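You operate a simulated robot arm through the tools that you are given. There is no shell and no other tool. Be economical: measure what you need, move in short steps, check, and stop when the job is done.

The job below is to be done with a simulated robot arm. You get a single attempt, and the scene is never put back.

TASK
Put things in order on the top of the wooden bench with blue legs. At the end: the grey ring from the top of the wooden bench with blue legs stands where the blue chock stood; the blue chock from the top of the wooden bench with blue legs stands on top of the green sheet; the blue weight (marked "1 kg") from the top of the wooden bench with blue legs stands where the grey ring stood; the brown pad stands where the blue weight stood; whatever was shut is shut again. Leave all else as you found it, and nothing knocked over.

Only the result counts: the job must be done as asked and must still hold three seconds after the hand-in. Knocking over, shifting, dropping, spilling or breaking anything else fails it. Flat cloth is picked up by pressing the open fingertips on it (5 to 10 N) and closing them slowly along it; thin cloth reads only 2 to 8 mm in the jaws.

THE ROBOT
A 6-joint arm with a two-finger parallel gripper, fixed in place. Base frame: the origin is at the foot of the arm, x ahead of it, y to its left, z up; the work surface is at about z = 0. Units: cm, degrees, N and s.
With the tool pointing down near the work surface it reaches from about 18 to 46 cm from the base axis. Its first joint turns from -70.0 to 70.0 degrees. Payload 1.9 kg.
The TCP is the grasp point between the finger pads, 2.3 cm short of the fingertips. In the tool frame z runs along the fingers and y along their closing line. The gripper opens to 9.4 cm. The fingers are 3.8 cm wide and 1 cm thick; the gripper's body (5.4 by 9.6 cm) begins 3.9 cm behind the TCP.
Orientation is that of the tool frame in the base frame, as [roll, pitch, yaw] about the fixed x, y, z axes, in that order (R = Rz(yaw) Ry(pitch) Rx(roll)). With the fingers straight down and closing along the base's y, the tool's x points along the base's -x, its y along +y and its z along -z.

THE INTERFACE
- The arm moves only by the tool step_arm. Its argument "series" is a list of rows, each a list of 7 numbers: the shift along the tool's x, y, z in cm, then the turn, a rotation vector about the tool's x, y, z in degrees, then the closure in counts, from 0 (fully open) to 255 (shut). In form: [[tx, ty, tz, rx, ry, rz, grip], ...]. A call has 1 to 10 rows; each row shifts and turns the commanded pose from where the row before left it, along the tool's axes as they then stand. A row lasts 0.2 s, in which the tool goes at most 5 cm and 8.6 degrees; a call with a longer step from one row to the next is refused whole, and so is a gripper value outside its range. Where a pose cannot be reached the arm comes as near as it can. A force on the tool above 40 N (or 10 N above the force at the start of the call, whichever is more), or a blocked arm, ends the call early, and 0.2 s more pass. The fingers move at their own pace (about 10.8 cm/s each) and stop on an object; they squeeze with about 29 N. The grip force told is the motor's: it shows also when the fingers shut on nothing. Time passes only in rows, and 0.2 s behind the last, so rows that do not move let the fingers close. It gives the time, the measured TCP pose, the force on the tool (base axes), the opening and the grip force at its end, in the units of the frame above (readings bear some noise).
- Cameras (640 x 400 px; columns grow to the right, rows downward): "scene" is fixed at [5.78, 31.7, 41.41]; the picture's right is [-0.73, -0.68, 0.00], its down [-0.45, 0.48, -0.75] and it looks along [0.51, -0.55, -0.66] (base axes); focal length 238 px, centre (320, 200). "wrist" rides on the gripper at [-3.9, 0, -4.4] in the tool frame; the picture's right is [0.00, -1.00, 0.00], its down [0.97, 0.00, -0.24] and it looks along [0.24, 0.00, 0.97] (tool axes); focal length 218 px, centre (320, 200). There is no depth. A picture from a camera that has moved, and an enlarged one, comes with that camera's place and axes in the base frame and with its lens.
- capture(camera): a new picture of that camera. It takes no simulated time.
- enlarge(camera, box): a new picture of the part [left, top, right, bottom] of that camera's present view, enlarged. It takes no simulated time.
- hand_in(): hands the job in; it is judged then, once.

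Go step by step. Nothing tells you positions but the pictures and the camera data: compare them with the known pose of the tool, close in by small moves and look again before you grip or let go. The budget is 120 turns and 84 pictures, counting those below and the enlarged ones. Unless the task says otherwise, let go and move clear before handing in, and close with one line.

The tools are called after "Emit:" as a command line: name --pt "numbers of a row" for each row, then --argument value for the rest, lists and objects as JSON in quotes. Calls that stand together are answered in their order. step_arm: Moves the arm, as the interface text tells. Its arguments: {"type":"object","properties":{"series":{"type":"array"}},"required":["series"]} The other tools are called the same way: capture (camera) takes a picture; enlarge (camera, box) takes an enlarged picture of a part of a camera's view; hand_in () hands the job in.

At the start:

```text
time: 0.0
eef_pos: [34.35, 14.97, 26.1]
tool_rot: [180.0, 0.1, 179.9]
force: [-0.4, 0.1, 0.3]
finger_gap: 9.4
gripper_force: 0.1
```

scene: 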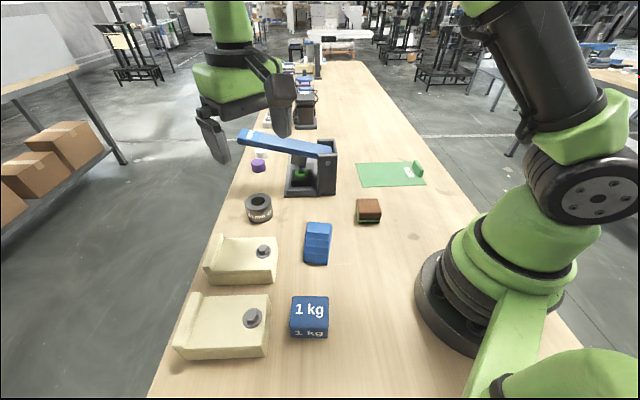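
wrist: 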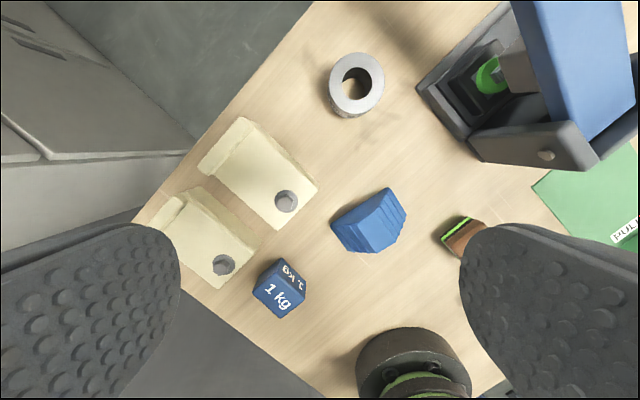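

I see the bench with a 1 kg weight, a blue chock, a grey ring, a brown item, a green sheet with a tab, and a blue-levered device. I'll look closer first to identify everything.

Emit:
enlarge --camera "scene" --box '[230, 110, 440, 240]'

Emit:
enlarge --camera "scene" --box '[160, 180, 400, 380]'

Emit:
enlarge --camera "wrist" --box '[400, 0, 640, 260]'

```text
3.05 times, centred on (335, 175) of scene
camera zoom: at [5.78, 31.7, 41.41], right [-0.73, -0.68, 0.0], down [-0.45, 0.48, -0.75], along [0.51, -0.55, -0.66], focal length 725 px, centre (274, 276)
```

zoom: 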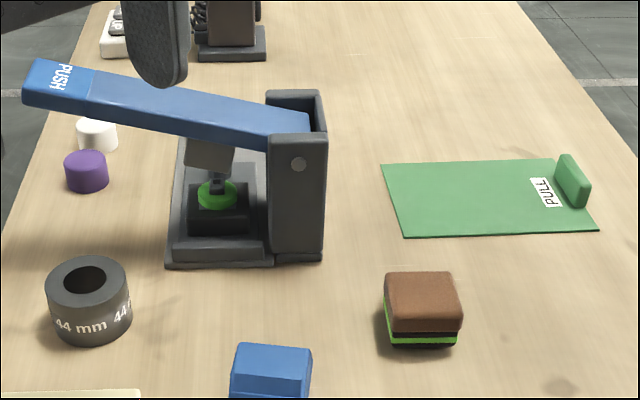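

```text
2.00 times, centred on (280, 280) of scene
camera zoom: at [5.78, 31.7, 41.41], right [-0.73, -0.68, 0.0], down [-0.45, 0.48, -0.75], along [0.51, -0.55, -0.66], focal length 476 px, centre (400, 40)
```

zoom: 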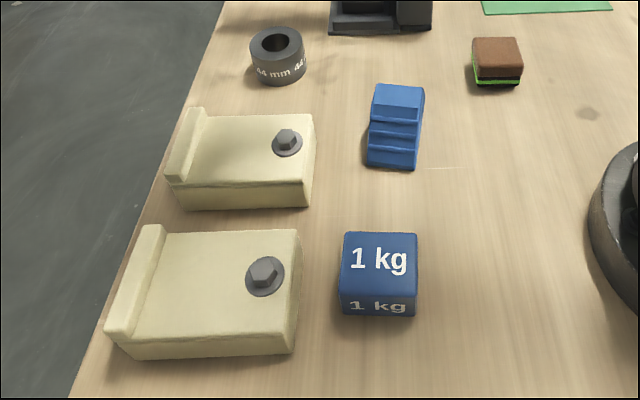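

```text
1.54 times, centred on (520, 130) of wrist
camera zoom: at [38.35, 14.85, 30.56], right [0.0, -1.0, 0.0], down [-0.97, 0.0, 0.24], along [-0.24, 0.0, -0.97], focal length 336 px, centre (12, 308)
```

zoom: 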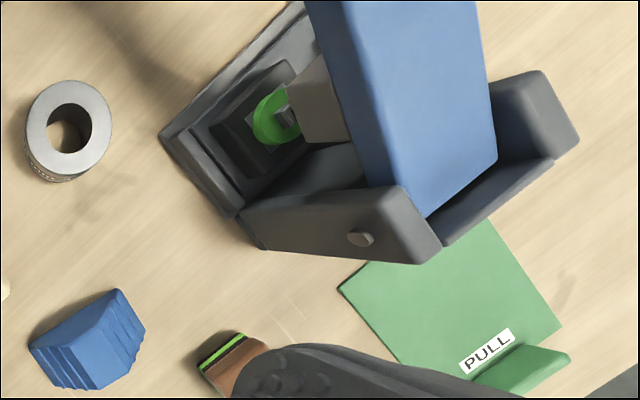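

The objects are all loose on the bench, and nothing visibly shut needs opening so far. I put the chock near (27.7, 7.9) and will move over it for a close view.

Emit:
step_arm --pt "1.8 -2.33 3.3 0 0 0 0" --pt "1.8 -2.33 3.3 0 0 0 0" --pt "1.7 -2.34 3.3 0 0 0 0" --pt "0 0 0 0 0 0 0"

Emit:
capture --camera "wrist"

Emit:
capture --camera "scene"

```text
time: 1.0
eef_pos: [29.18, 7.71, 16.02]
tool_rot: [-180.0, 0.1, 179.7]
force: [-0.3, 0.4, -0.3]
finger_gap: 9.38
gripper_force: 0.1
```

```text
78 pictures are left
camera wrist: at [33.11, 7.57, 20.55], right [0.0, -1.0, 0.0], down [-0.97, 0.0, 0.24], along [-0.24, 0.0, -0.97], focal length 218 px, centre (320, 200)
```

wrist: 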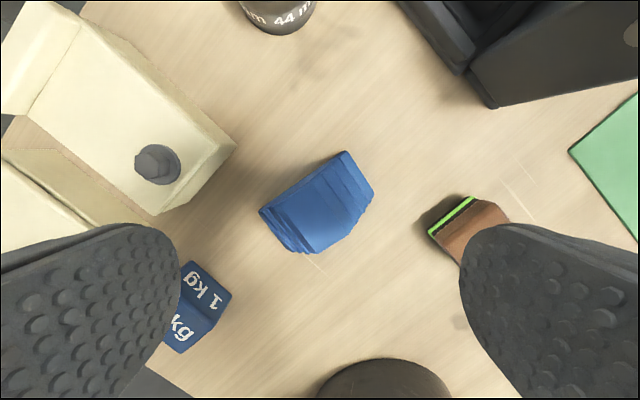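

```text
77 pictures are left
```

scene: 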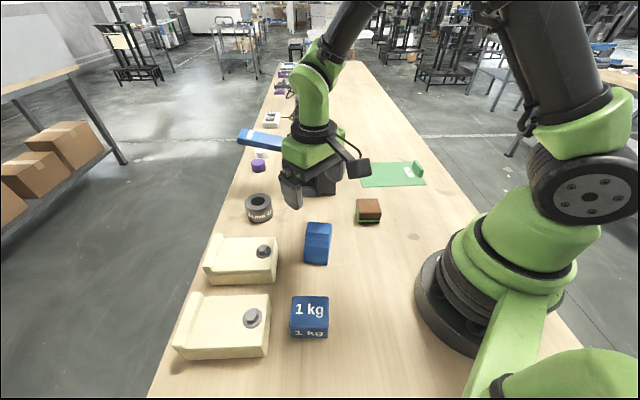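

Emit:
enlarge --camera "wrist" --box '[240, 130, 520, 280]'

Emit:
enlarge --camera "scene" --box '[290, 185, 400, 275]'

```text
2.29 times, centred on (380, 205) of wrist
camera zoom: at [33.11, 7.57, 20.55], right [0.0, -1.0, 0.0], down [-0.97, 0.0, 0.24], along [-0.24, 0.0, -0.97], focal length 499 px, centre (183, 189)
```

zoom: 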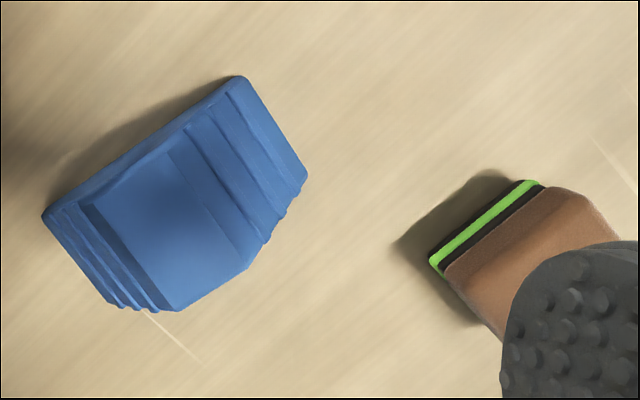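

```text
4.44 times, centred on (345, 230) of scene
camera zoom: at [5.78, 31.7, 41.41], right [-0.73, -0.68, 0.0], down [-0.45, 0.48, -0.75], along [0.51, -0.55, -0.66], focal length 1057 px, centre (209, 67)
```

zoom: 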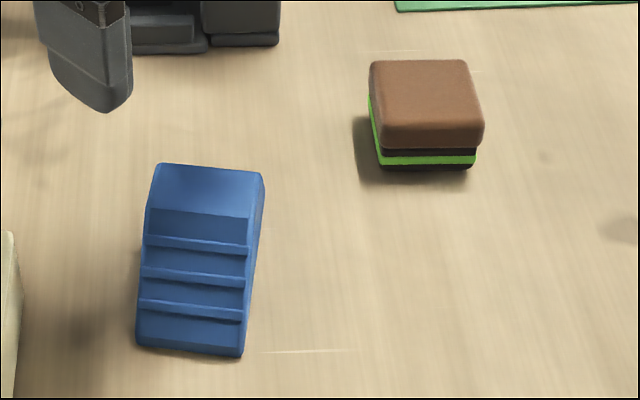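

The chock is centred near (27.7, 8.0), about 10×5 cm, with its long axis about 55° off x. I'll turn the gripper 55° to close across its width and descend partway.

Emit:
step_arm --pt "1.48 0.3 0 0 0 0 0" --pt "0 0 1 0 0 7.86 0" --pt "0 0 1 0 0 7.86 0" --pt "0 0 1 0 0 7.86 0" --pt "0 0 1 0 0 7.86 0" --pt "0 0 1 0 0 7.86 0" --pt "0 0 0 0 0 7.86 0" --pt "0 0 0 0 0 7.84 0" --pt "0 0 0 0 0 0 0"

Emit:
capture --camera "wrist"

Emit:
enlarge --camera "scene" --box '[240, 150, 420, 290]'

```text
time: 3.0
eef_pos: [27.7, 8.33, 11.28]
tool_rot: [179.9, 0.0, 124.8]
force: [0.0, 0.7, -0.3]
finger_gap: 9.4
gripper_force: 0.0
```

```text
74 pictures are left
camera wrist: at [29.85, 4.95, 15.65], right [-0.82, -0.57, 0.0], down [-0.55, 0.8, 0.24], along [-0.14, 0.2, -0.97], focal length 218 px, centre (320, 200)
```

wrist: 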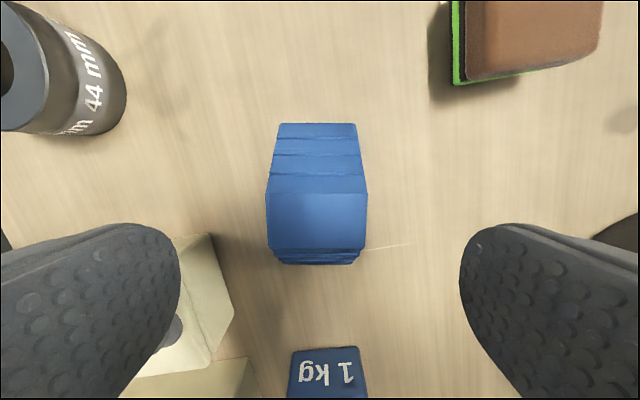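

```text
2.86 times, centred on (330, 220) of scene
camera zoom: at [5.78, 31.7, 41.41], right [-0.73, -0.68, 0.0], down [-0.45, 0.48, -0.75], along [0.51, -0.55, -0.66], focal length 680 px, centre (291, 143)
```

zoom: 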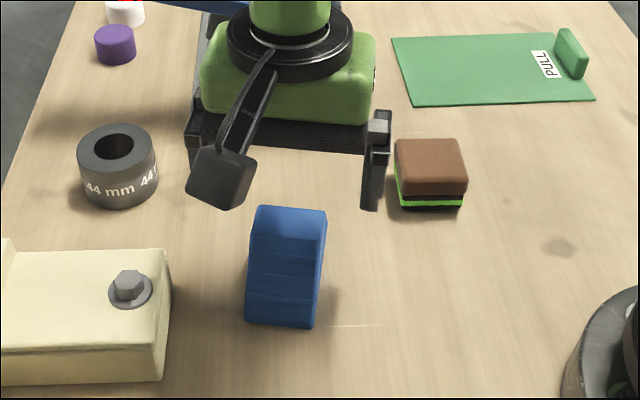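

The gripper is centred and aligned on the chock. I'll descend and close.

Emit:
step_arm --pt "-0.1 0 3 0 0 0 0" --pt "0 0 3 0 0 0 0" --pt "0 0 2.3 0 0 0 0" --pt "0 0 0 0 0 0 0" --pt "0 0 0 0 0 0 255" --pt "0 0 0 0 0 0 255" --pt "0 0 0 0 0 0 255"

Emit:
capture --camera "scene"

```text
time: 4.6
eef_pos: [27.73, 8.12, 2.91]
tool_rot: [-180.0, 0.0, 124.9]
force: [0.5, 0.0, 0.2]
finger_gap: 4.98
gripper_force: 29.3
```

```text
72 pictures are left
```

scene: 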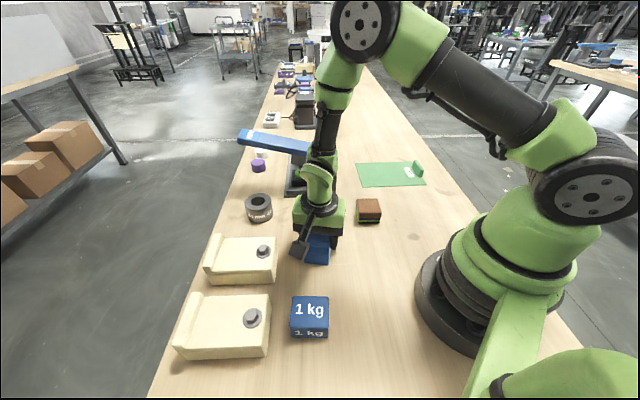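

Gripped at 5.0 cm. I'll lift and watch the force.

Emit:
step_arm --pt "0 0 -1 0 0 0 255" --pt "0 0 -3 0 0 0 255" --pt "0 0 -4.5 0 0 0 255" --pt "0 0 -4.8 0 0 0 255" --pt "0 0 -4.8 0 0 0 255" --pt "0 0 0 0 0 0 255"

Emit:
capture --camera "wrist"

```text
time: 6.0
eef_pos: [27.91, 8.37, 21.31]
tool_rot: [179.9, 0.0, 124.9]
force: [0.3, 0.4, -3.1]
finger_gap: 4.96
gripper_force: 28.7
```

```text
71 pictures are left
camera wrist: at [30.13, 4.99, 25.77], right [-0.82, -0.57, 0.0], down [-0.56, 0.8, 0.24], along [-0.14, 0.2, -0.97], focal length 218 px, centre (320, 200)
```

wrist: 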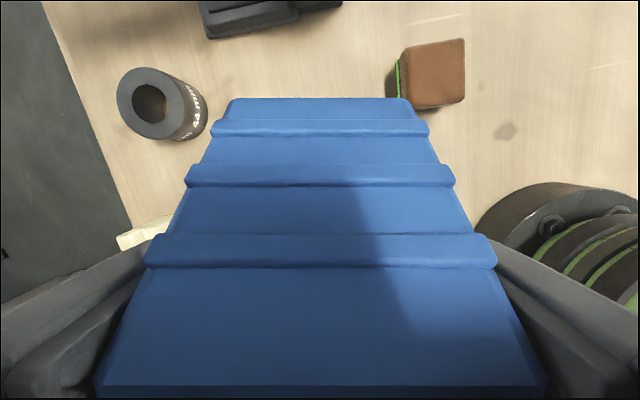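

Holding firm. Next I carry it high past the press to above the green sheet.

Emit:
step_arm --pt "-3.24 -2.48 0 0 0 0 255" --pt "-3.24 -2.48 0 0 0 0 255" --pt "-3.24 -2.48 0 0 0 0 255" --pt "-3.24 -2.48 0 0 0 0 255" --pt "-3.24 -2.48 0 0 0 0 255" --pt "-4.4 -1.25 0 0 0 0 255" --pt "-4.4 -1.25 0 0 0 0 255" --pt "-4.4 -1.25 0 0 0 0 255" --pt "0 0 0 0 0 0 255"

Emit:
capture --camera "wrist"

Emit:
capture --camera "scene"

```text
time: 8.0
eef_pos: [31.2, -24.94, 20.75]
tool_rot: [180.0, -0.1, 125.0]
force: [-0.8, -0.2, -3.0]
finger_gap: 4.99
gripper_force: 28.7
```

```text
70 pictures are left
camera wrist: at [33.43, -28.32, 25.22], right [-0.82, -0.57, 0.0], down [-0.56, 0.8, 0.24], along [-0.14, 0.2, -0.97], focal length 218 px, centre (320, 200)
```

wrist: 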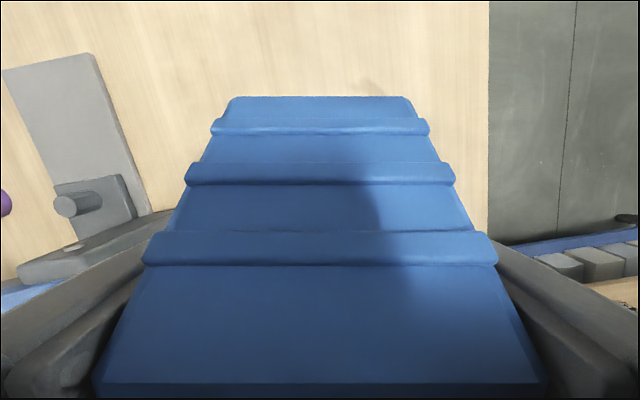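

```text
69 pictures are left
```

scene: 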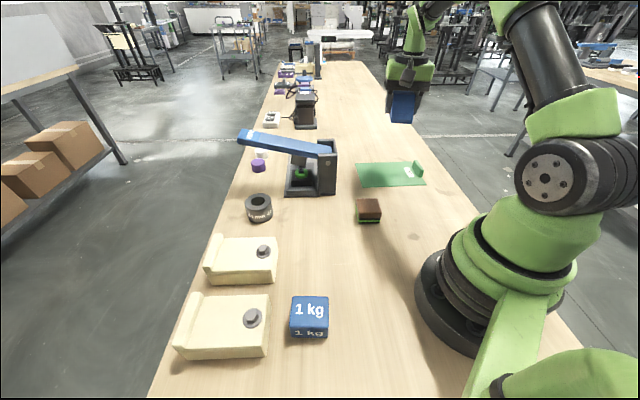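

The chock is above the sheet. I'll turn it 12° to line up with the sheet and come down partway, then check.

Emit:
step_arm --pt "0 0 3 0 0 -6 255" --pt "0 0 4 0 0 -6 255" --pt "0 0 4 0 0 0 255" --pt "0 0 2.5 0 0 0 255" --pt "0 0 0 0 0 0 255"

Emit:
enlarge --camera "scene" --box '[310, 90, 470, 220]'

Emit:
capture --camera "wrist"

```text
time: 9.2
eef_pos: [31.27, -25.15, 7.58]
tool_rot: [179.9, 0.1, 136.9]
force: [0.2, 0.6, -2.6]
finger_gap: 5.0
gripper_force: 28.6
```

```text
3.08 times, centred on (390, 155) of scene
camera zoom: at [5.78, 31.7, 41.41], right [-0.73, -0.68, 0.0], down [-0.45, 0.48, -0.75], along [0.51, -0.55, -0.66], focal length 732 px, centre (105, 338)
```

zoom: 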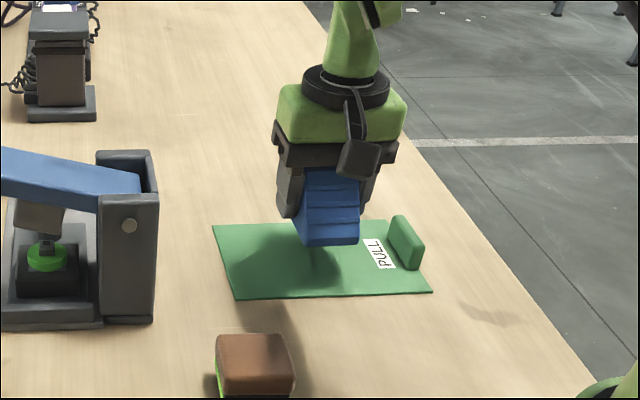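

```text
67 pictures are left
camera wrist: at [34.2, -27.92, 11.97], right [-0.68, -0.73, 0.0], down [-0.71, 0.66, 0.24], along [-0.17, 0.16, -0.97], focal length 218 px, centre (320, 200)
```

wrist: 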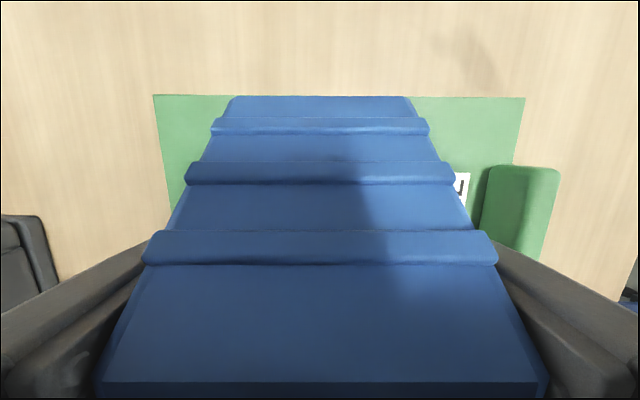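

The chock hangs over the sheet, clear of the tab. I'll lower it gently until contact.

Emit:
step_arm --pt "-0.25 0 2 0 0 0 255" --pt "0 0 1.8 0 0 0 255" --pt "0 0 0.3 0 0 0 255" --pt "0 0 0 0 0 0 255"

Emit:
enlarge --camera "scene" --box '[340, 120, 450, 200]'

```text
time: 10.2
eef_pos: [31.6, -25.35, 3.51]
tool_rot: [179.8, -0.1, 136.8]
force: [1.0, -0.1, -2.8]
finger_gap: 4.98
gripper_force: 28.8
```

```text
5.00 times, centred on (395, 160) of scene
camera zoom: at [5.78, 31.7, 41.41], right [-0.73, -0.68, 0.0], down [-0.45, 0.48, -0.75], along [0.51, -0.55, -0.66], focal length 1189 px, centre (-55, 400)
```

zoom: 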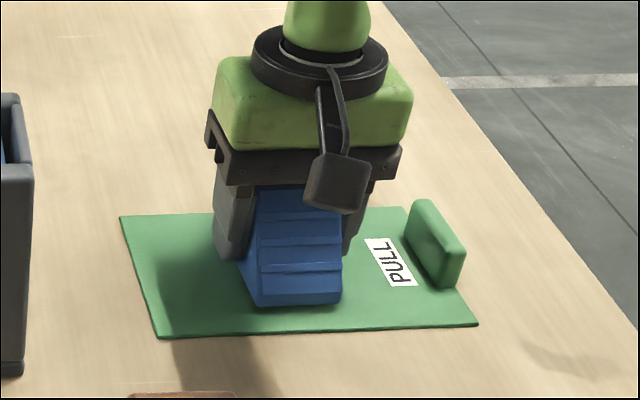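

Emit:
step_arm --pt "0 0 0.2 0 0 0 255" --pt "0 0 0.15 0 0 0 255" --pt "0 0 0 0 0 0 255"

```text
time: 11.0
eef_pos: [31.57, -25.34, 3.24]
tool_rot: [179.9, 0.2, 136.8]
force: [-1.6, 2.3, 11.9]
finger_gap: 4.99
gripper_force: 29.0
```

It has touched down on the sheet. I'll ease off, open partway, and rise straight up.

Emit:
step_arm --pt "0 0 -0.1 0 0 0 255" --pt "0 0 0 0 0 0 80" --pt "0 0 0 0 0 0 70" --pt "0 0 0 0 0 0 70" --pt "0 0 -2 0 0 0 70" --pt "0 0 -4 0 0 0 70" --pt "0 0 -5 0 0 0 70" --pt "0 0 -5 0 0 0 0" --pt "0 0 0 0 0 0 0"

Emit:
capture --camera "wrist"

Emit:
capture --camera "scene"

```text
time: 13.0
eef_pos: [31.59, -25.17, 19.66]
tool_rot: [-180.0, 0.1, 136.9]
force: [0.7, -0.7, -0.6]
finger_gap: 9.42
gripper_force: 0.0
```

```text
65 pictures are left
camera wrist: at [34.36, -27.95, 23.95], right [-0.68, -0.73, 0.0], down [-0.71, 0.66, 0.24], along [-0.17, 0.16, -0.97], focal length 218 px, centre (320, 200)
```

wrist: 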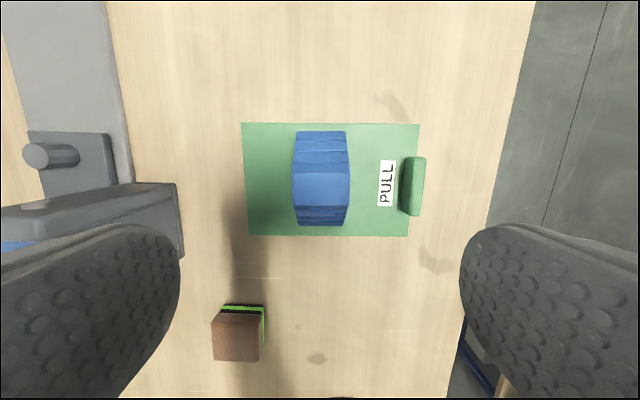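

```text
64 pictures are left
```

scene: 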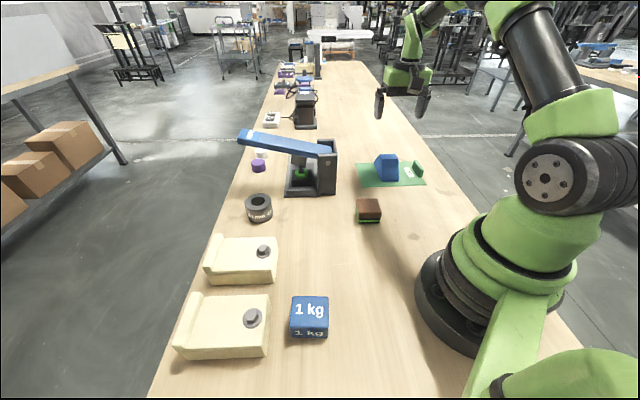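

The chock stands upright on the sheet. Now I'll swing back at height, around the press, toward the ring.

Emit:
step_arm --pt "3.44 2.32 -0.4 0 0 0 0" --pt "3.44 2.32 -0.4 0 0 0 0" --pt "3.44 2.32 0 0 0 0 0" --pt "3.44 2.32 0 0 0 0 0" --pt "3.44 2.32 0 0 0 0 0" --pt "3.4 3.6 0 0 0 0 0" --pt "3.4 3.6 0 0 0 0 0" --pt "3.4 3.6 0 0 0 0 0" --pt "0 0 0 0 0 0 0"

Emit:
step_arm --pt "-2.45 2.75 0 0 0 0 0" --pt "-2.45 2.75 0.5 0 0 0 0" --pt "-2.45 2.75 1 0 0 0 0" --pt "-1 2 1 0 0 0 0" --pt "0 0 0 0 0 0 0"

Emit:
capture --camera "wrist"

Emit:
capture --camera "scene"

```text
time: 15.0
eef_pos: [26.5, 9.73, 20.11]
tool_rot: [179.8, 0.1, 136.8]
force: [-0.1, -0.1, -0.9]
finger_gap: 9.42
gripper_force: 0.2
```

```text
time: 16.2
eef_pos: [39.9, 11.42, 17.24]
tool_rot: [-180.0, 0.0, 136.9]
force: [-0.1, 0.0, 1.1]
finger_gap: 9.39
gripper_force: 0.1
```

```text
63 pictures are left
camera wrist: at [42.82, 8.55, 21.73], right [-0.68, -0.73, 0.0], down [-0.71, 0.66, 0.24], along [-0.17, 0.16, -0.97], focal length 218 px, centre (320, 200)
```

wrist: 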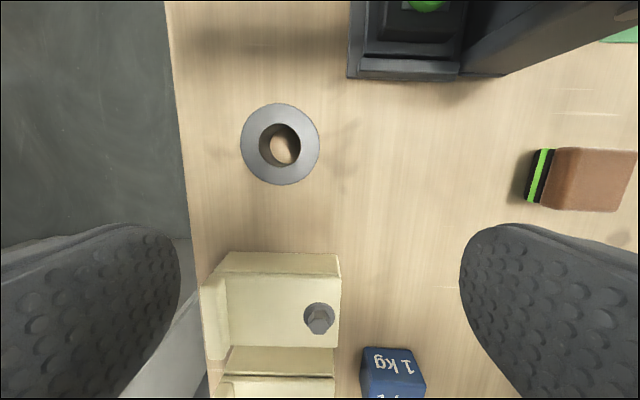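

```text
62 pictures are left
```

scene: 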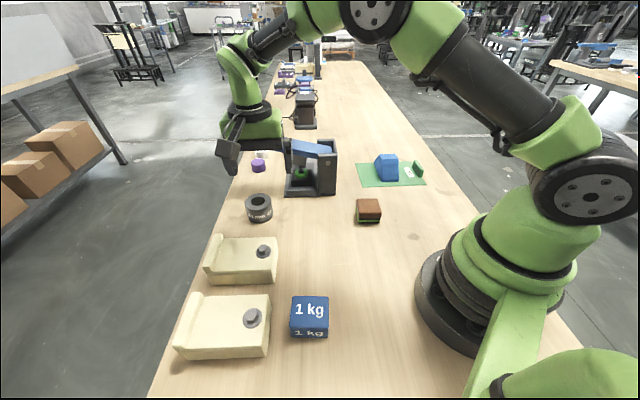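

The ring is at about (45.2, 10.7), 6.2 cm across, near the reach limit. I'll move above it and see how well the arm tracks.

Emit:
step_arm --pt "-2.17 1.56 2.5 0 0 0 0" --pt "-2.17 1.56 2.5 0 0 0 0" --pt "0 0 1.5 0 0 0 0" --pt "0 0 0 0 0 0 0"

Emit:
capture --camera "wrist"

Emit:
capture --camera "scene"

```text
time: 17.2
eef_pos: [44.85, 10.72, 11.12]
tool_rot: [180.0, 0.0, 137.0]
force: [1.3, -1.0, -0.2]
finger_gap: 9.41
gripper_force: 0.1
out of reach, approached as far as the arm can: row 2
```

```text
61 pictures are left
camera wrist: at [47.75, 7.88, 15.53], right [-0.68, -0.73, 0.0], down [-0.71, 0.66, 0.24], along [-0.17, 0.16, -0.97], focal length 218 px, centre (320, 200)
```

wrist: 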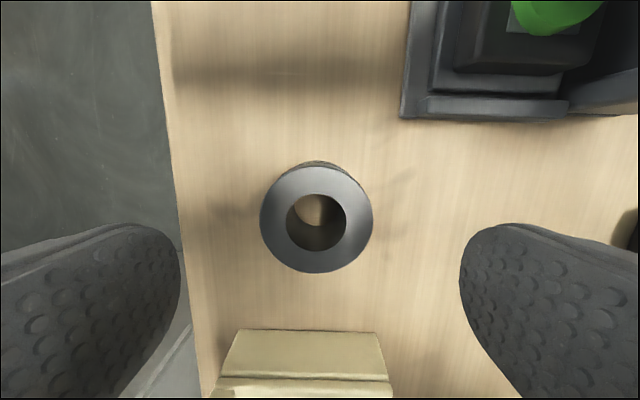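

```text
60 pictures are left
```

scene: 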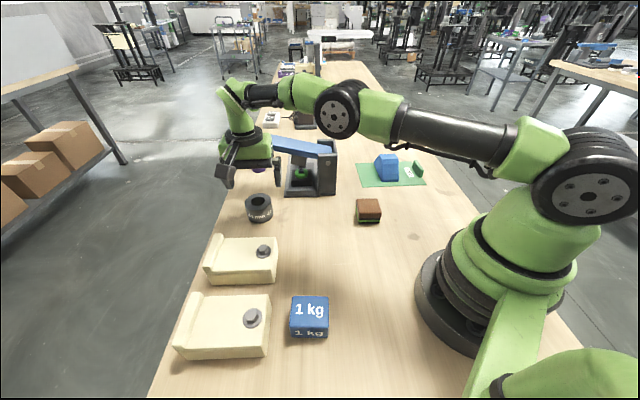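

The ring sits about 0.2 cm off the tool axis. I'll correct this and descend.

Emit:
step_arm --pt "0.15 0.22 2.5 0 0 0 0" --pt "0 0 2.5 0 0 0 0" --pt "0 0 0 0 0 0 0"

Emit:
capture --camera "wrist"

Emit:
enlarge --camera "scene" --box '[190, 110, 350, 240]'

```text
time: 18.0
eef_pos: [44.56, 11.16, 6.0]
tool_rot: [179.9, 0.0, 136.9]
force: [-0.1, -0.2, -0.3]
finger_gap: 9.4
gripper_force: 0.1
```

```text
59 pictures are left
camera wrist: at [47.51, 8.37, 10.44], right [-0.68, -0.73, 0.0], down [-0.71, 0.66, 0.24], along [-0.17, 0.16, -0.97], focal length 218 px, centre (320, 200)
```

wrist: 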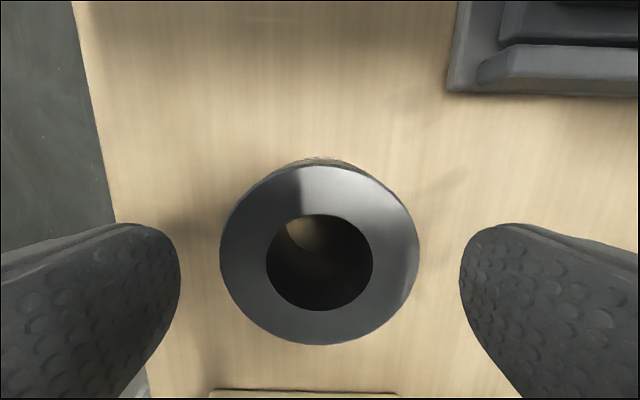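

```text
3.08 times, centred on (270, 175) of scene
camera zoom: at [5.78, 31.7, 41.41], right [-0.73, -0.68, 0.0], down [-0.45, 0.48, -0.75], along [0.51, -0.55, -0.66], focal length 732 px, centre (474, 277)
```

zoom: 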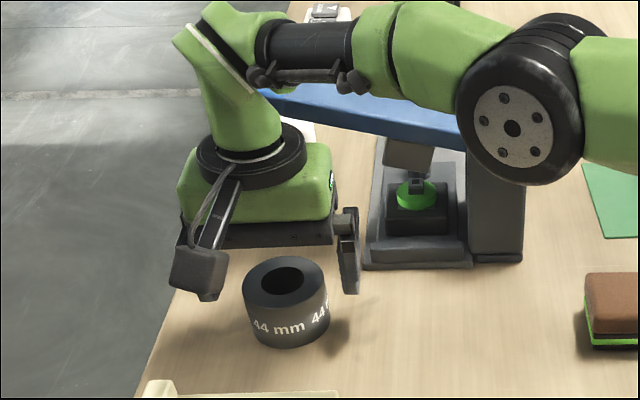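

Centred between the fingers. I'll descend and grip the ring.

Emit:
step_arm --pt "-0.15 0 1.6 0 0 0 0" --pt "0 0 1.6 0 0 0 0" --pt "0 0 0 0 0 0 0" --pt "0 0 0 0 0 0 255" --pt "0 0 0 0 0 0 255" --pt "0 0 0 0 0 0 255"

Emit:
capture --camera "wrist"

```text
time: 19.4
eef_pos: [44.16, 10.96, 2.81]
tool_rot: [179.8, 0.1, 136.9]
force: [0.0, 1.4, 0.4]
finger_gap: 5.95
gripper_force: 29.1
out of reach, approached as far as the arm can: row 1
```

```text
57 pictures are left
camera wrist: at [47.02, 8.19, 7.4], right [-0.68, -0.73, 0.0], down [-0.71, 0.66, 0.24], along [-0.17, 0.16, -0.97], focal length 218 px, centre (320, 200)
```

wrist: 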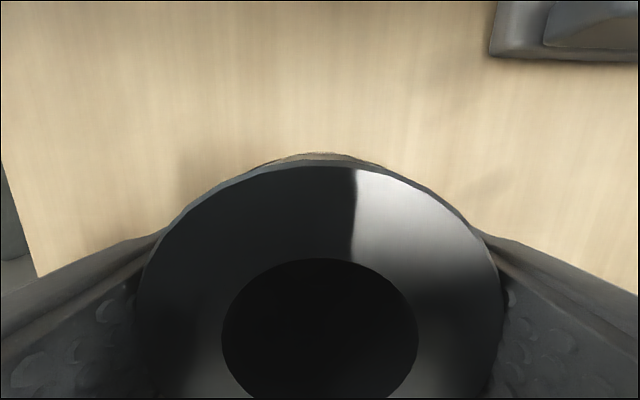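

The ring is gripped (5.95 cm), its centre about 0.7 cm off the TCP along the finger width. I'll lift it.

Emit:
step_arm --pt "0 0 -1 0 0 0 255" --pt "0 0 -3 0 0 0 255" --pt "0 0 -4 0 0 0 255" --pt "0 0 -4 0 0 0 255" --pt "0 0 0 0 0 0 255"

Emit:
capture --camera "wrist"

```text
time: 20.6
eef_pos: [44.8, 10.91, 15.18]
tool_rot: [179.9, 0.0, 136.9]
force: [-0.5, -0.1, -2.9]
finger_gap: 5.93
gripper_force: 28.9
out of reach, approached as far as the arm can: row 3
```

```text
56 pictures are left
camera wrist: at [47.7, 7.98, 19.48], right [-0.68, -0.73, 0.0], down [-0.71, 0.66, 0.24], along [-0.17, 0.16, -0.97], focal length 218 px, centre (320, 200)
```

wrist: 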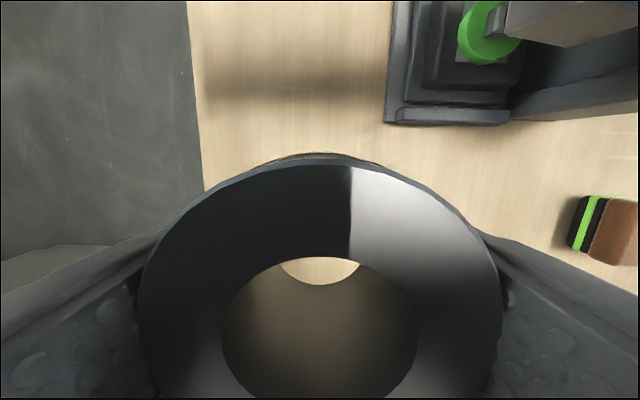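

The ring is held firm. I'll move it to above the chock's old place.

Emit:
step_arm --pt "2.82 -3.4 0 0 0 0 255" --pt "2.82 -3.4 0 0 0 0 255" --pt "2.82 -3.4 0 0 0 0 255" --pt "2.82 -3.4 2 0 0 0 255" --pt "0 0 3 0 0 0 255" --pt "0 0 0 0 0 0 255"

```text
time: 22.0
eef_pos: [44.69, 11.24, 11.14]
tool_rot: [180.0, -0.1, 136.9]
force: [0.4, -0.5, -1.3]
finger_gap: 5.91
gripper_force: 28.9
out of reach, approached as far as the arm can: row 1, 2, 3, 4
```

The arm did not move sideways; it seems stuck at the edge of its reach. I'll look, then try a small inward move.

Emit:
step_arm --pt "0.5 -0.5 0 0 0 0 255" --pt "0 0 0 0 0 0 255"

Emit:
capture --camera "scene"

```text
time: 22.6
eef_pos: [44.68, 11.27, 11.15]
tool_rot: [-179.9, 0.0, 136.9]
force: [0.2, 0.4, -1.9]
finger_gap: 5.92
gripper_force: 29.6
out of reach, approached as far as the arm can: row 1
```

```text
55 pictures are left
```

scene: 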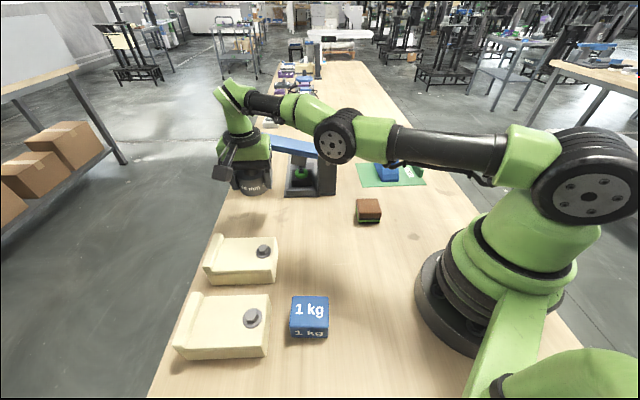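

The elbow is nearly straight here, so the inward move fails. I'll drop a little and then move inward in small steps.

Emit:
step_arm --pt "0 0 1.5 0 0 0 255" --pt "0.5 -0.5 1 0 0 0 255" --pt "0.7 -0.8 0 0 0 0 255" --pt "0.7 -0.8 0 0 0 0 255" --pt "0 0 0 0 0 0 255"

```text
time: 23.8
eef_pos: [44.41, 11.82, 8.5]
tool_rot: [180.0, -0.1, 136.9]
force: [0.5, 0.0, -2.2]
finger_gap: 5.73
gripper_force: 29.0
out of reach, approached as far as the arm can: row 2, 3, 4
```

It looks like the elbow is at a straight-arm singularity. I'll try stretching out fully and then pulling back.

Emit:
step_arm --pt "-1.1 1.7 0 0 0 0 255" --pt "0 0 0 0 0 0 255" --pt "2.2 -3.4 0 0 0 0 255" --pt "0 0 0 0 0 0 255"

Emit:
capture --camera "wrist"

Emit:
enlarge --camera "scene" --box '[190, 60, 640, 350]'

```text
time: 24.8
eef_pos: [44.44, 11.97, 8.51]
tool_rot: [-180.0, -0.1, 136.9]
force: [-0.1, -1.1, -2.0]
finger_gap: 5.7
gripper_force: 27.7
out of reach, approached as far as the arm can: row 1, 3
```

```text
54 pictures are left
camera wrist: at [47.33, 9.14, 12.92], right [-0.68, -0.73, 0.0], down [-0.71, 0.66, 0.24], along [-0.17, 0.16, -0.97], focal length 218 px, centre (320, 200)
```

wrist: 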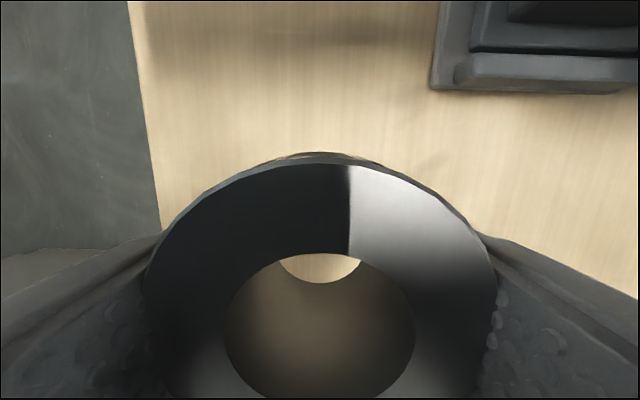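

```text
1.38 times, centred on (415, 205) of scene
camera zoom: at [5.78, 31.7, 41.41], right [-0.73, -0.68, 0.0], down [-0.45, 0.48, -0.75], along [0.51, -0.55, -0.66], focal length 328 px, centre (189, 193)
```

zoom: 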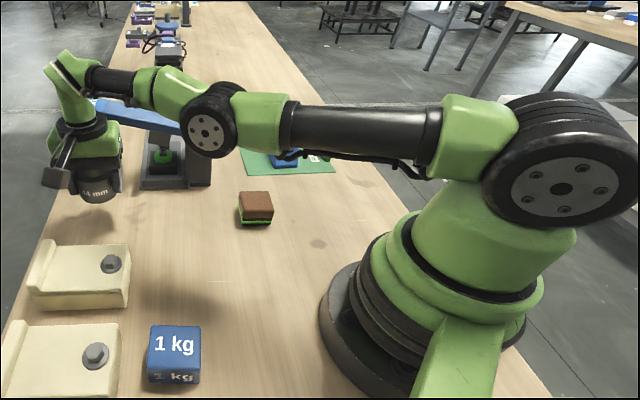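

The radial motion is still locked. I'll try a combined big down-and-inward step, which should bend the elbow the right way.

Emit:
step_arm --pt "0 0 -4.5 0 0 0 255" --pt "0 0 0 0 0 0 255" --pt "1.6 -2.5 3.5 0 0 0 255" --pt "0 0 0 0 0 0 255"

```text
time: 25.8
eef_pos: [44.38, 11.91, 10.26]
tool_rot: [-180.0, 0.0, 136.9]
force: [-0.3, 0.4, -3.2]
finger_gap: 5.72
gripper_force: 29.2
out of reach, approached as far as the arm can: row 3
```

Still locked. I'll try a small tilt of the tool (fingertips outward) with the TCP held in place, so the wrist has to draw in.

Emit:
step_arm --pt "0 0 0 -6.5 -4.2 0 255" --pt "0 0 0 0 0 0 255" --pt "0 0 0 0 0 0 255"

```text
time: 26.6
eef_pos: [46.7, 12.51, 10.1]
tool_rot: [173.5, 4.2, 136.6]
force: [0.2, -0.1, -2.9]
finger_gap: 5.74
gripper_force: 29.3
out of reach, approached as far as the arm can: row 1
```

The tilt moved only the TCP, so the wrist itself is stuck on its stretch limit. I'll undo the tilt, rise well above shoulder height along the limit, then come down and inward so the elbow bends.

Emit:
step_arm --pt "1.3 -2.0 0 6.5 4.2 0 255" --pt "0 0 0 0 0 0 255" --pt "0 0 -4.5 0 0 0 255" --pt "0 0 -4.5 0 0 0 255" --pt "0 0 -4.5 0 0 0 255" --pt "0 0 -4.5 0 0 0 255" --pt "0 0 0 0 0 0 255"

```text
time: 28.2
eef_pos: [42.06, 12.0, 26.01]
tool_rot: [179.9, 0.0, 136.9]
force: [-0.3, 0.8, -1.9]
finger_gap: 5.73
gripper_force: 29.6
out of reach, approached as far as the arm can: row 4, 5, 6
```

Risen along the limit as hoped. Now I'll step down, then inward.

Emit:
step_arm --pt "0 0 4 0 0 0 255" --pt "0 0 0 0 0 0 255" --pt "1.1 -1.7 1 0 0 0 255" --pt "1.1 -1.7 0 0 0 0 255" --pt "0 0 0 0 0 0 255"

```text
time: 29.4
eef_pos: [38.32, 11.28, 20.71]
tool_rot: [179.9, -0.1, 136.8]
force: [0.0, 0.0, -2.8]
finger_gap: 5.71
gripper_force: 28.5
```

Unlocked. Continuing to above the chock's former place and part of the way down.

Emit:
step_arm --pt "2.08 -3.13 0 0 0 0 255" --pt "2.08 -3.13 0 0 0 0 255" --pt "2.08 -3.13 0 0 0 0 255" --pt "0 0 4.5 0 0 0 255" --pt "0 0 4.5 0 0 0 255" --pt "0 0 3.5 0 0 0 255" --pt "0 0 0 0 0 0 255"

Emit:
capture --camera "wrist"

Emit:
enlarge --camera "scene" --box '[240, 150, 400, 280]'

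```text
time: 31.0
eef_pos: [27.22, 8.63, 8.08]
tool_rot: [179.8, 0.0, 136.8]
force: [0.7, -0.1, -2.9]
finger_gap: 5.7
gripper_force: 29.1
```

```text
52 pictures are left
camera wrist: at [30.07, 5.86, 12.58], right [-0.68, -0.73, 0.0], down [-0.71, 0.66, 0.24], along [-0.17, 0.16, -0.97], focal length 218 px, centre (320, 200)
```

wrist: 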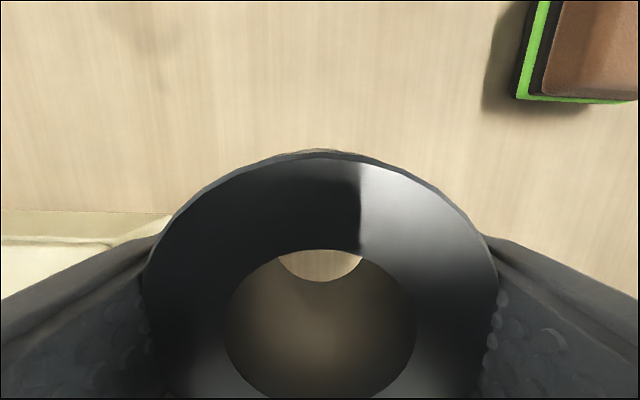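

```text
3.08 times, centred on (320, 215) of scene
camera zoom: at [5.78, 31.7, 41.41], right [-0.73, -0.68, 0.0], down [-0.45, 0.48, -0.75], along [0.51, -0.55, -0.66], focal length 732 px, centre (320, 154)
```

zoom: 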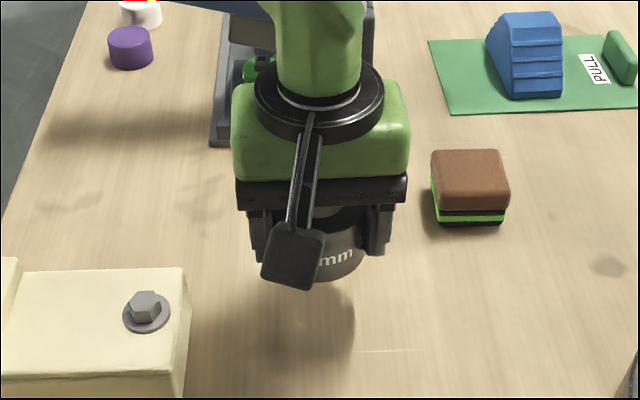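

The ring hangs above the chock's old place. Lowering it gently.

Emit:
step_arm --pt "0.1 0.1 2.5 0 0 0 255" --pt "0 0 2.0 0 0 0 255" --pt "0 0 0.4 0 0 0 255" --pt "0 0 0 0 0 0 255"

```text
time: 32.0
eef_pos: [27.39, 8.96, 3.24]
tool_rot: [179.9, 0.0, 136.9]
force: [0.1, 0.0, -2.0]
finger_gap: 5.74
gripper_force: 29.2
```

Emit:
step_arm --pt "0 -0.25 0.2 0 0 0 255" --pt "0 0 0.15 0 0 0 255" --pt "0 0 0.1 0 0 0 255" --pt "0 0 0 0 0 0 255"

```text
time: 33.0
eef_pos: [27.16, 8.74, 2.86]
tool_rot: [180.0, 0.0, 137.0]
force: [-0.5, 7.0, 20.8]
finger_gap: 5.73
gripper_force: 28.8
```

It's touching down. I'll ease off, open and rise.

Emit:
step_arm --pt "0 0 -0.12 0 0 0 255" --pt "0 0 0 0 0 0 100" --pt "0 0 0 0 0 0 0" --pt "0 0 0 0 0 0 0" --pt "0 0 -2 0 0 0 0" --pt "0 0 -4 0 0 0 0" --pt "0 0 -4 0 0 0 0" --pt "0 0 -3 0 0 0 0" --pt "0 0 0 0 0 0 0"

Emit:
capture --camera "wrist"

Emit:
enlarge --camera "scene" --box '[240, 150, 400, 350]'

```text
time: 35.0
eef_pos: [27.02, 8.57, 16.08]
tool_rot: [-179.9, 0.0, 136.9]
force: [-0.3, 0.2, 1.6]
finger_gap: 9.4
gripper_force: 0.0
```

```text
50 pictures are left
camera wrist: at [29.89, 5.8, 20.54], right [-0.68, -0.73, 0.0], down [-0.71, 0.66, 0.24], along [-0.17, 0.16, -0.97], focal length 218 px, centre (320, 200)
```

wrist: 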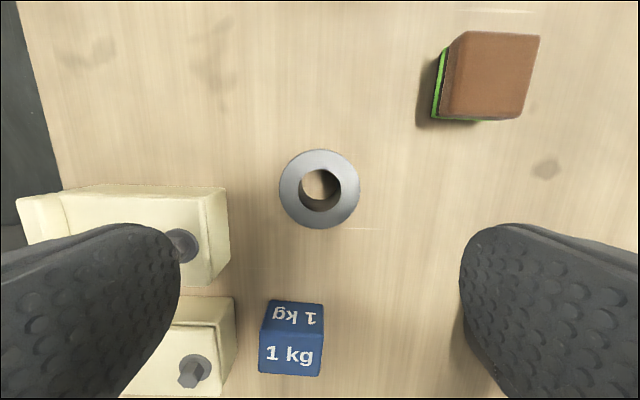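

```text
2.00 times, centred on (320, 250) of scene
camera zoom: at [5.78, 31.7, 41.41], right [-0.73, -0.68, 0.0], down [-0.45, 0.48, -0.75], along [0.51, -0.55, -0.66], focal length 476 px, centre (320, 100)
```

zoom: 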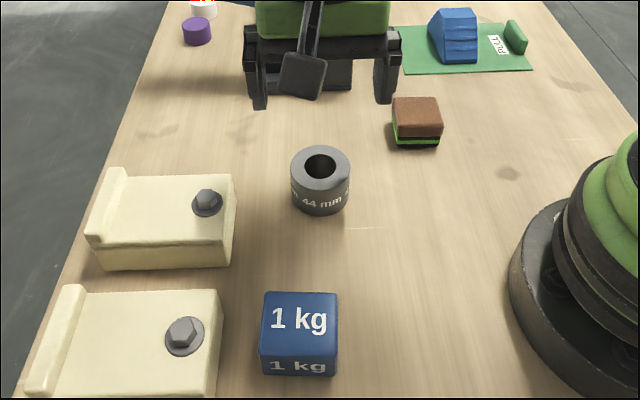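

The ring stands upright at about (27.6, 8.1). Next is the weight: I'll move above it, turning the gripper 90° so the fingers avoid the clamps.

Emit:
step_arm --pt "4.45 0.86 0 0 0 0 0" --pt "4.45 0.86 0 0 0 0 0" --pt "4.45 0.86 0 0 0 0 0" --pt "0 0 0 0 0 -8.2 0" --pt "0 0 0 0 0 -8.2 0" --pt "0 0 0 0 0 -8.2 0" --pt "0 0 0 0 0 -8.2 0" --pt "0 0 0 0 0 -8.2 0" --pt "0 0 0 0 0 -8.2 0" --pt "0 0 0 0 0 -8.2 0"

Emit:
step_arm --pt "0 0 0 0 0 -8.2 0" --pt "0 0 0 0 0 -8.2 0" --pt "0 0 0 0 0 -8.2 0" --pt "0 0 0 0 0 -8 0" --pt "0 0 0 0 0 0 0"

Emit:
capture --camera "wrist"

```text
time: 37.2
eef_pos: [19.1, 19.77, 15.88]
tool_rot: [179.9, 0.2, -165.7]
force: [-0.4, 0.8, 0.1]
finger_gap: 9.4
gripper_force: 0.0
```

```text
time: 38.4
eef_pos: [18.98, 19.79, 16.02]
tool_rot: [-180.0, 0.1, -133.0]
force: [-0.3, -0.6, -0.2]
finger_gap: 9.42
gripper_force: 0.1
```

```text
48 pictures are left
camera wrist: at [21.67, 22.46, 20.47], right [0.73, -0.68, 0.0], down [-0.66, -0.71, 0.24], along [-0.16, -0.18, -0.97], focal length 218 px, centre (320, 200)
```

wrist: 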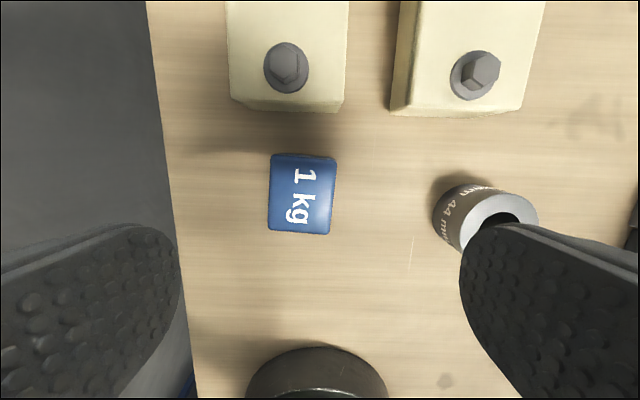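

The weight is about 4.6×5.6 cm, centred near (18.3, 21.1). I'll centre laterally with a small planned offset (to gain reach later) and descend partway.

Emit:
step_arm --pt "0.27 1.38 2.5 0 0 0 0" --pt "0 0 3 0 0 0 0" --pt "0 0 2 0 0 0 0" --pt "0 0 0 0 0 0 0"

Emit:
capture --camera "wrist"

Emit:
enlarge --camera "scene" --box '[180, 200, 400, 370]'

```text
time: 39.4
eef_pos: [17.89, 20.62, 8.32]
tool_rot: [180.0, 0.1, -133.2]
force: [0.3, -0.2, -0.2]
finger_gap: 9.43
gripper_force: 0.1
```

```text
47 pictures are left
camera wrist: at [20.51, 23.32, 12.76], right [0.73, -0.68, 0.0], down [-0.66, -0.71, 0.24], along [-0.16, -0.17, -0.97], focal length 218 px, centre (320, 200)
```

wrist: 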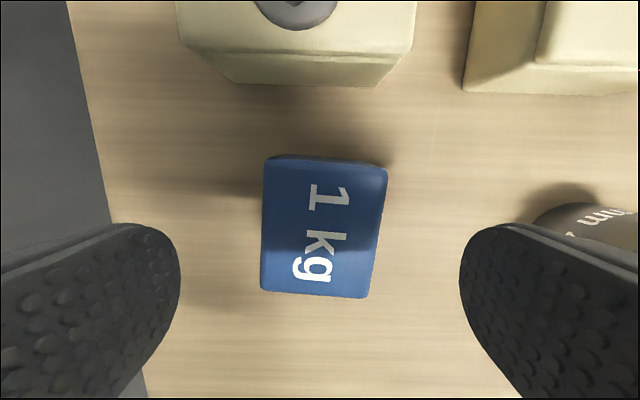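

```text
2.35 times, centred on (290, 285) of scene
camera zoom: at [5.78, 31.7, 41.41], right [-0.73, -0.68, 0.0], down [-0.45, 0.48, -0.75], along [0.51, -0.55, -0.66], focal length 560 px, centre (391, 0)
```

zoom: 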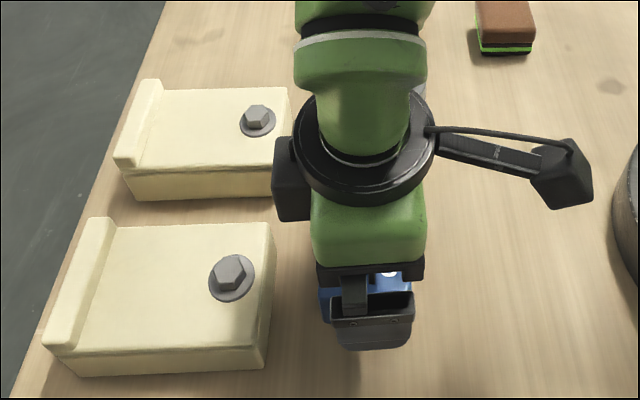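

The weight is about 4 cm tall, centred near (18.2, 20.75) and turned about 4° from the tool. I'll align, descend and grip.

Emit:
step_arm --pt "0.5 -0.1 1.5 0 0 4.5 0" --pt "0 0 2.5 0 0 0 0" --pt "0 0 1.6 0 0 0 0" --pt "0 0 0 0 0 0 0" --pt "0 0 0 0 0 0 255" --pt "0 0 0 0 0 0 255" --pt "0 0 0 0 0 0 255"

Emit:
capture --camera "wrist"

```text
time: 41.0
eef_pos: [17.65, 20.2, 2.6]
tool_rot: [179.9, 0.0, -137.7]
force: [0.3, -1.1, 0.8]
finger_gap: 4.99
gripper_force: 29.1
```

```text
45 pictures are left
camera wrist: at [20.57, 22.68, 7.03], right [0.67, -0.74, 0.0], down [-0.72, -0.65, 0.24], along [-0.18, -0.16, -0.97], focal length 218 px, centre (320, 200)
```

wrist: 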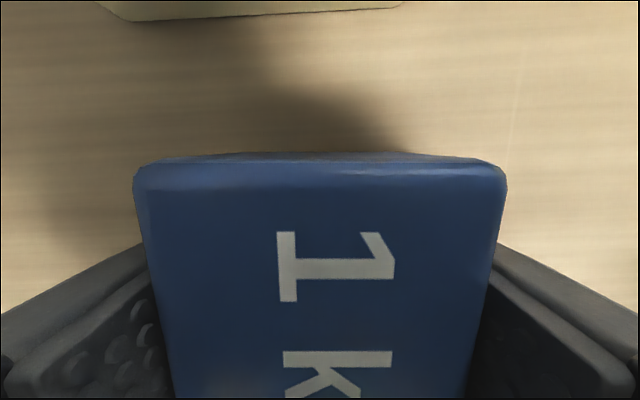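

Gripped at 5.0 cm. Lifting the weight.

Emit:
step_arm --pt "0 0 -1 0 0 0 255" --pt "0 0 -2.5 0 0 0 255" --pt "0 0 -4 0 0 0 255" --pt "0 0 -4 0 0 0 255" --pt "0 0 0 0 0 0 255"

Emit:
capture --camera "wrist"

```text
time: 42.2
eef_pos: [17.33, 19.93, 14.53]
tool_rot: [-180.0, 0.0, -137.7]
force: [-0.3, 0.6, -10.1]
finger_gap: 4.99
gripper_force: 28.8
```

```text
44 pictures are left
camera wrist: at [20.32, 22.42, 18.84], right [0.67, -0.74, 0.0], down [-0.72, -0.65, 0.24], along [-0.18, -0.16, -0.97], focal length 218 px, centre (320, 200)
```

wrist: 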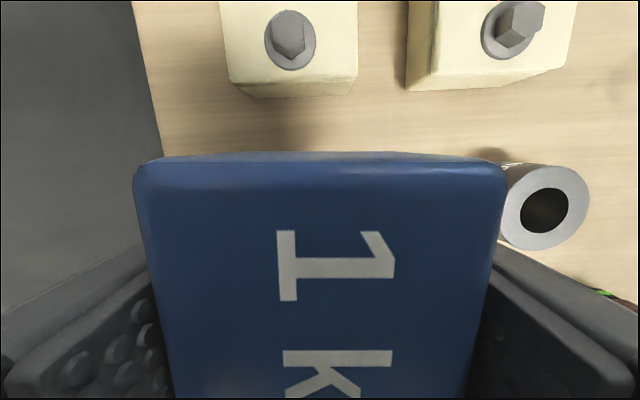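

The weight hangs level with no slip (10 N). I'll carry it toward the ring's old place.

Emit:
step_arm --pt "-1.8 -4.18 0 0 0 0 255" --pt "-1.8 -4.18 0 0 0 0 255" --pt "-1.8 -4.18 0 0 0 0 255" --pt "-1.8 -4.18 0 0 0 0 255" --pt "-1.8 -4.18 0 0 0 0 255" --pt "-1.8 -1.8 2 0 0 0 255" --pt "-1.8 -1.8 2 0 0 0 255" --pt "0 0 0 0 0 0 255"

Emit:
capture --camera "wrist"

Emit:
enlarge --camera "scene" --box '[180, 90, 380, 260]'

```text
time: 44.0
eef_pos: [43.62, 10.31, 10.15]
tool_rot: [179.9, -0.1, -137.6]
force: [-0.4, 0.0, -10.8]
finger_gap: 5.0
gripper_force: 29.0
```

```text
43 pictures are left
camera wrist: at [46.52, 12.8, 14.62], right [0.67, -0.74, 0.0], down [-0.72, -0.65, 0.24], along [-0.18, -0.16, -0.97], focal length 218 px, centre (320, 200)
```

wrist: 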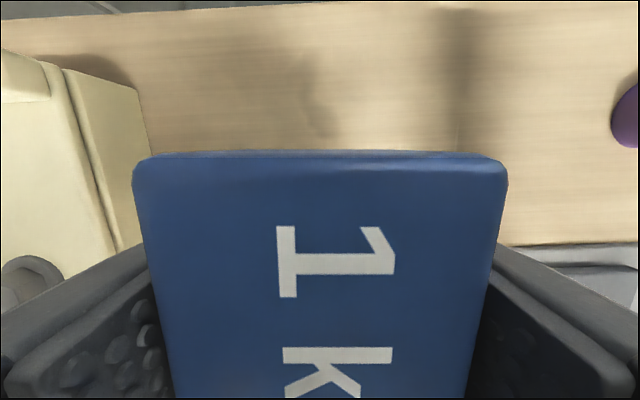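

```text
2.35 times, centred on (280, 175) of scene
camera zoom: at [5.78, 31.7, 41.41], right [-0.73, -0.68, 0.0], down [-0.45, 0.48, -0.75], along [0.51, -0.55, -0.66], focal length 560 px, centre (414, 259)
```

zoom: 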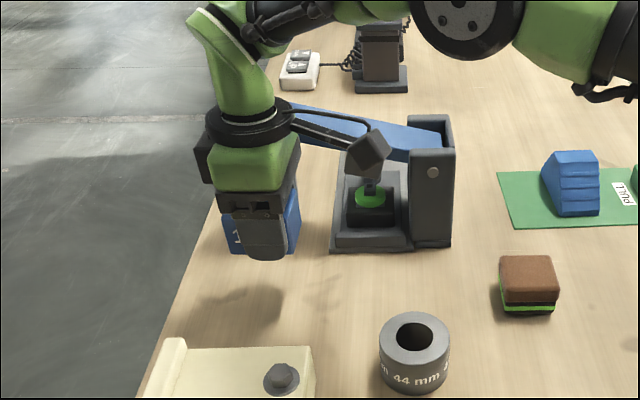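

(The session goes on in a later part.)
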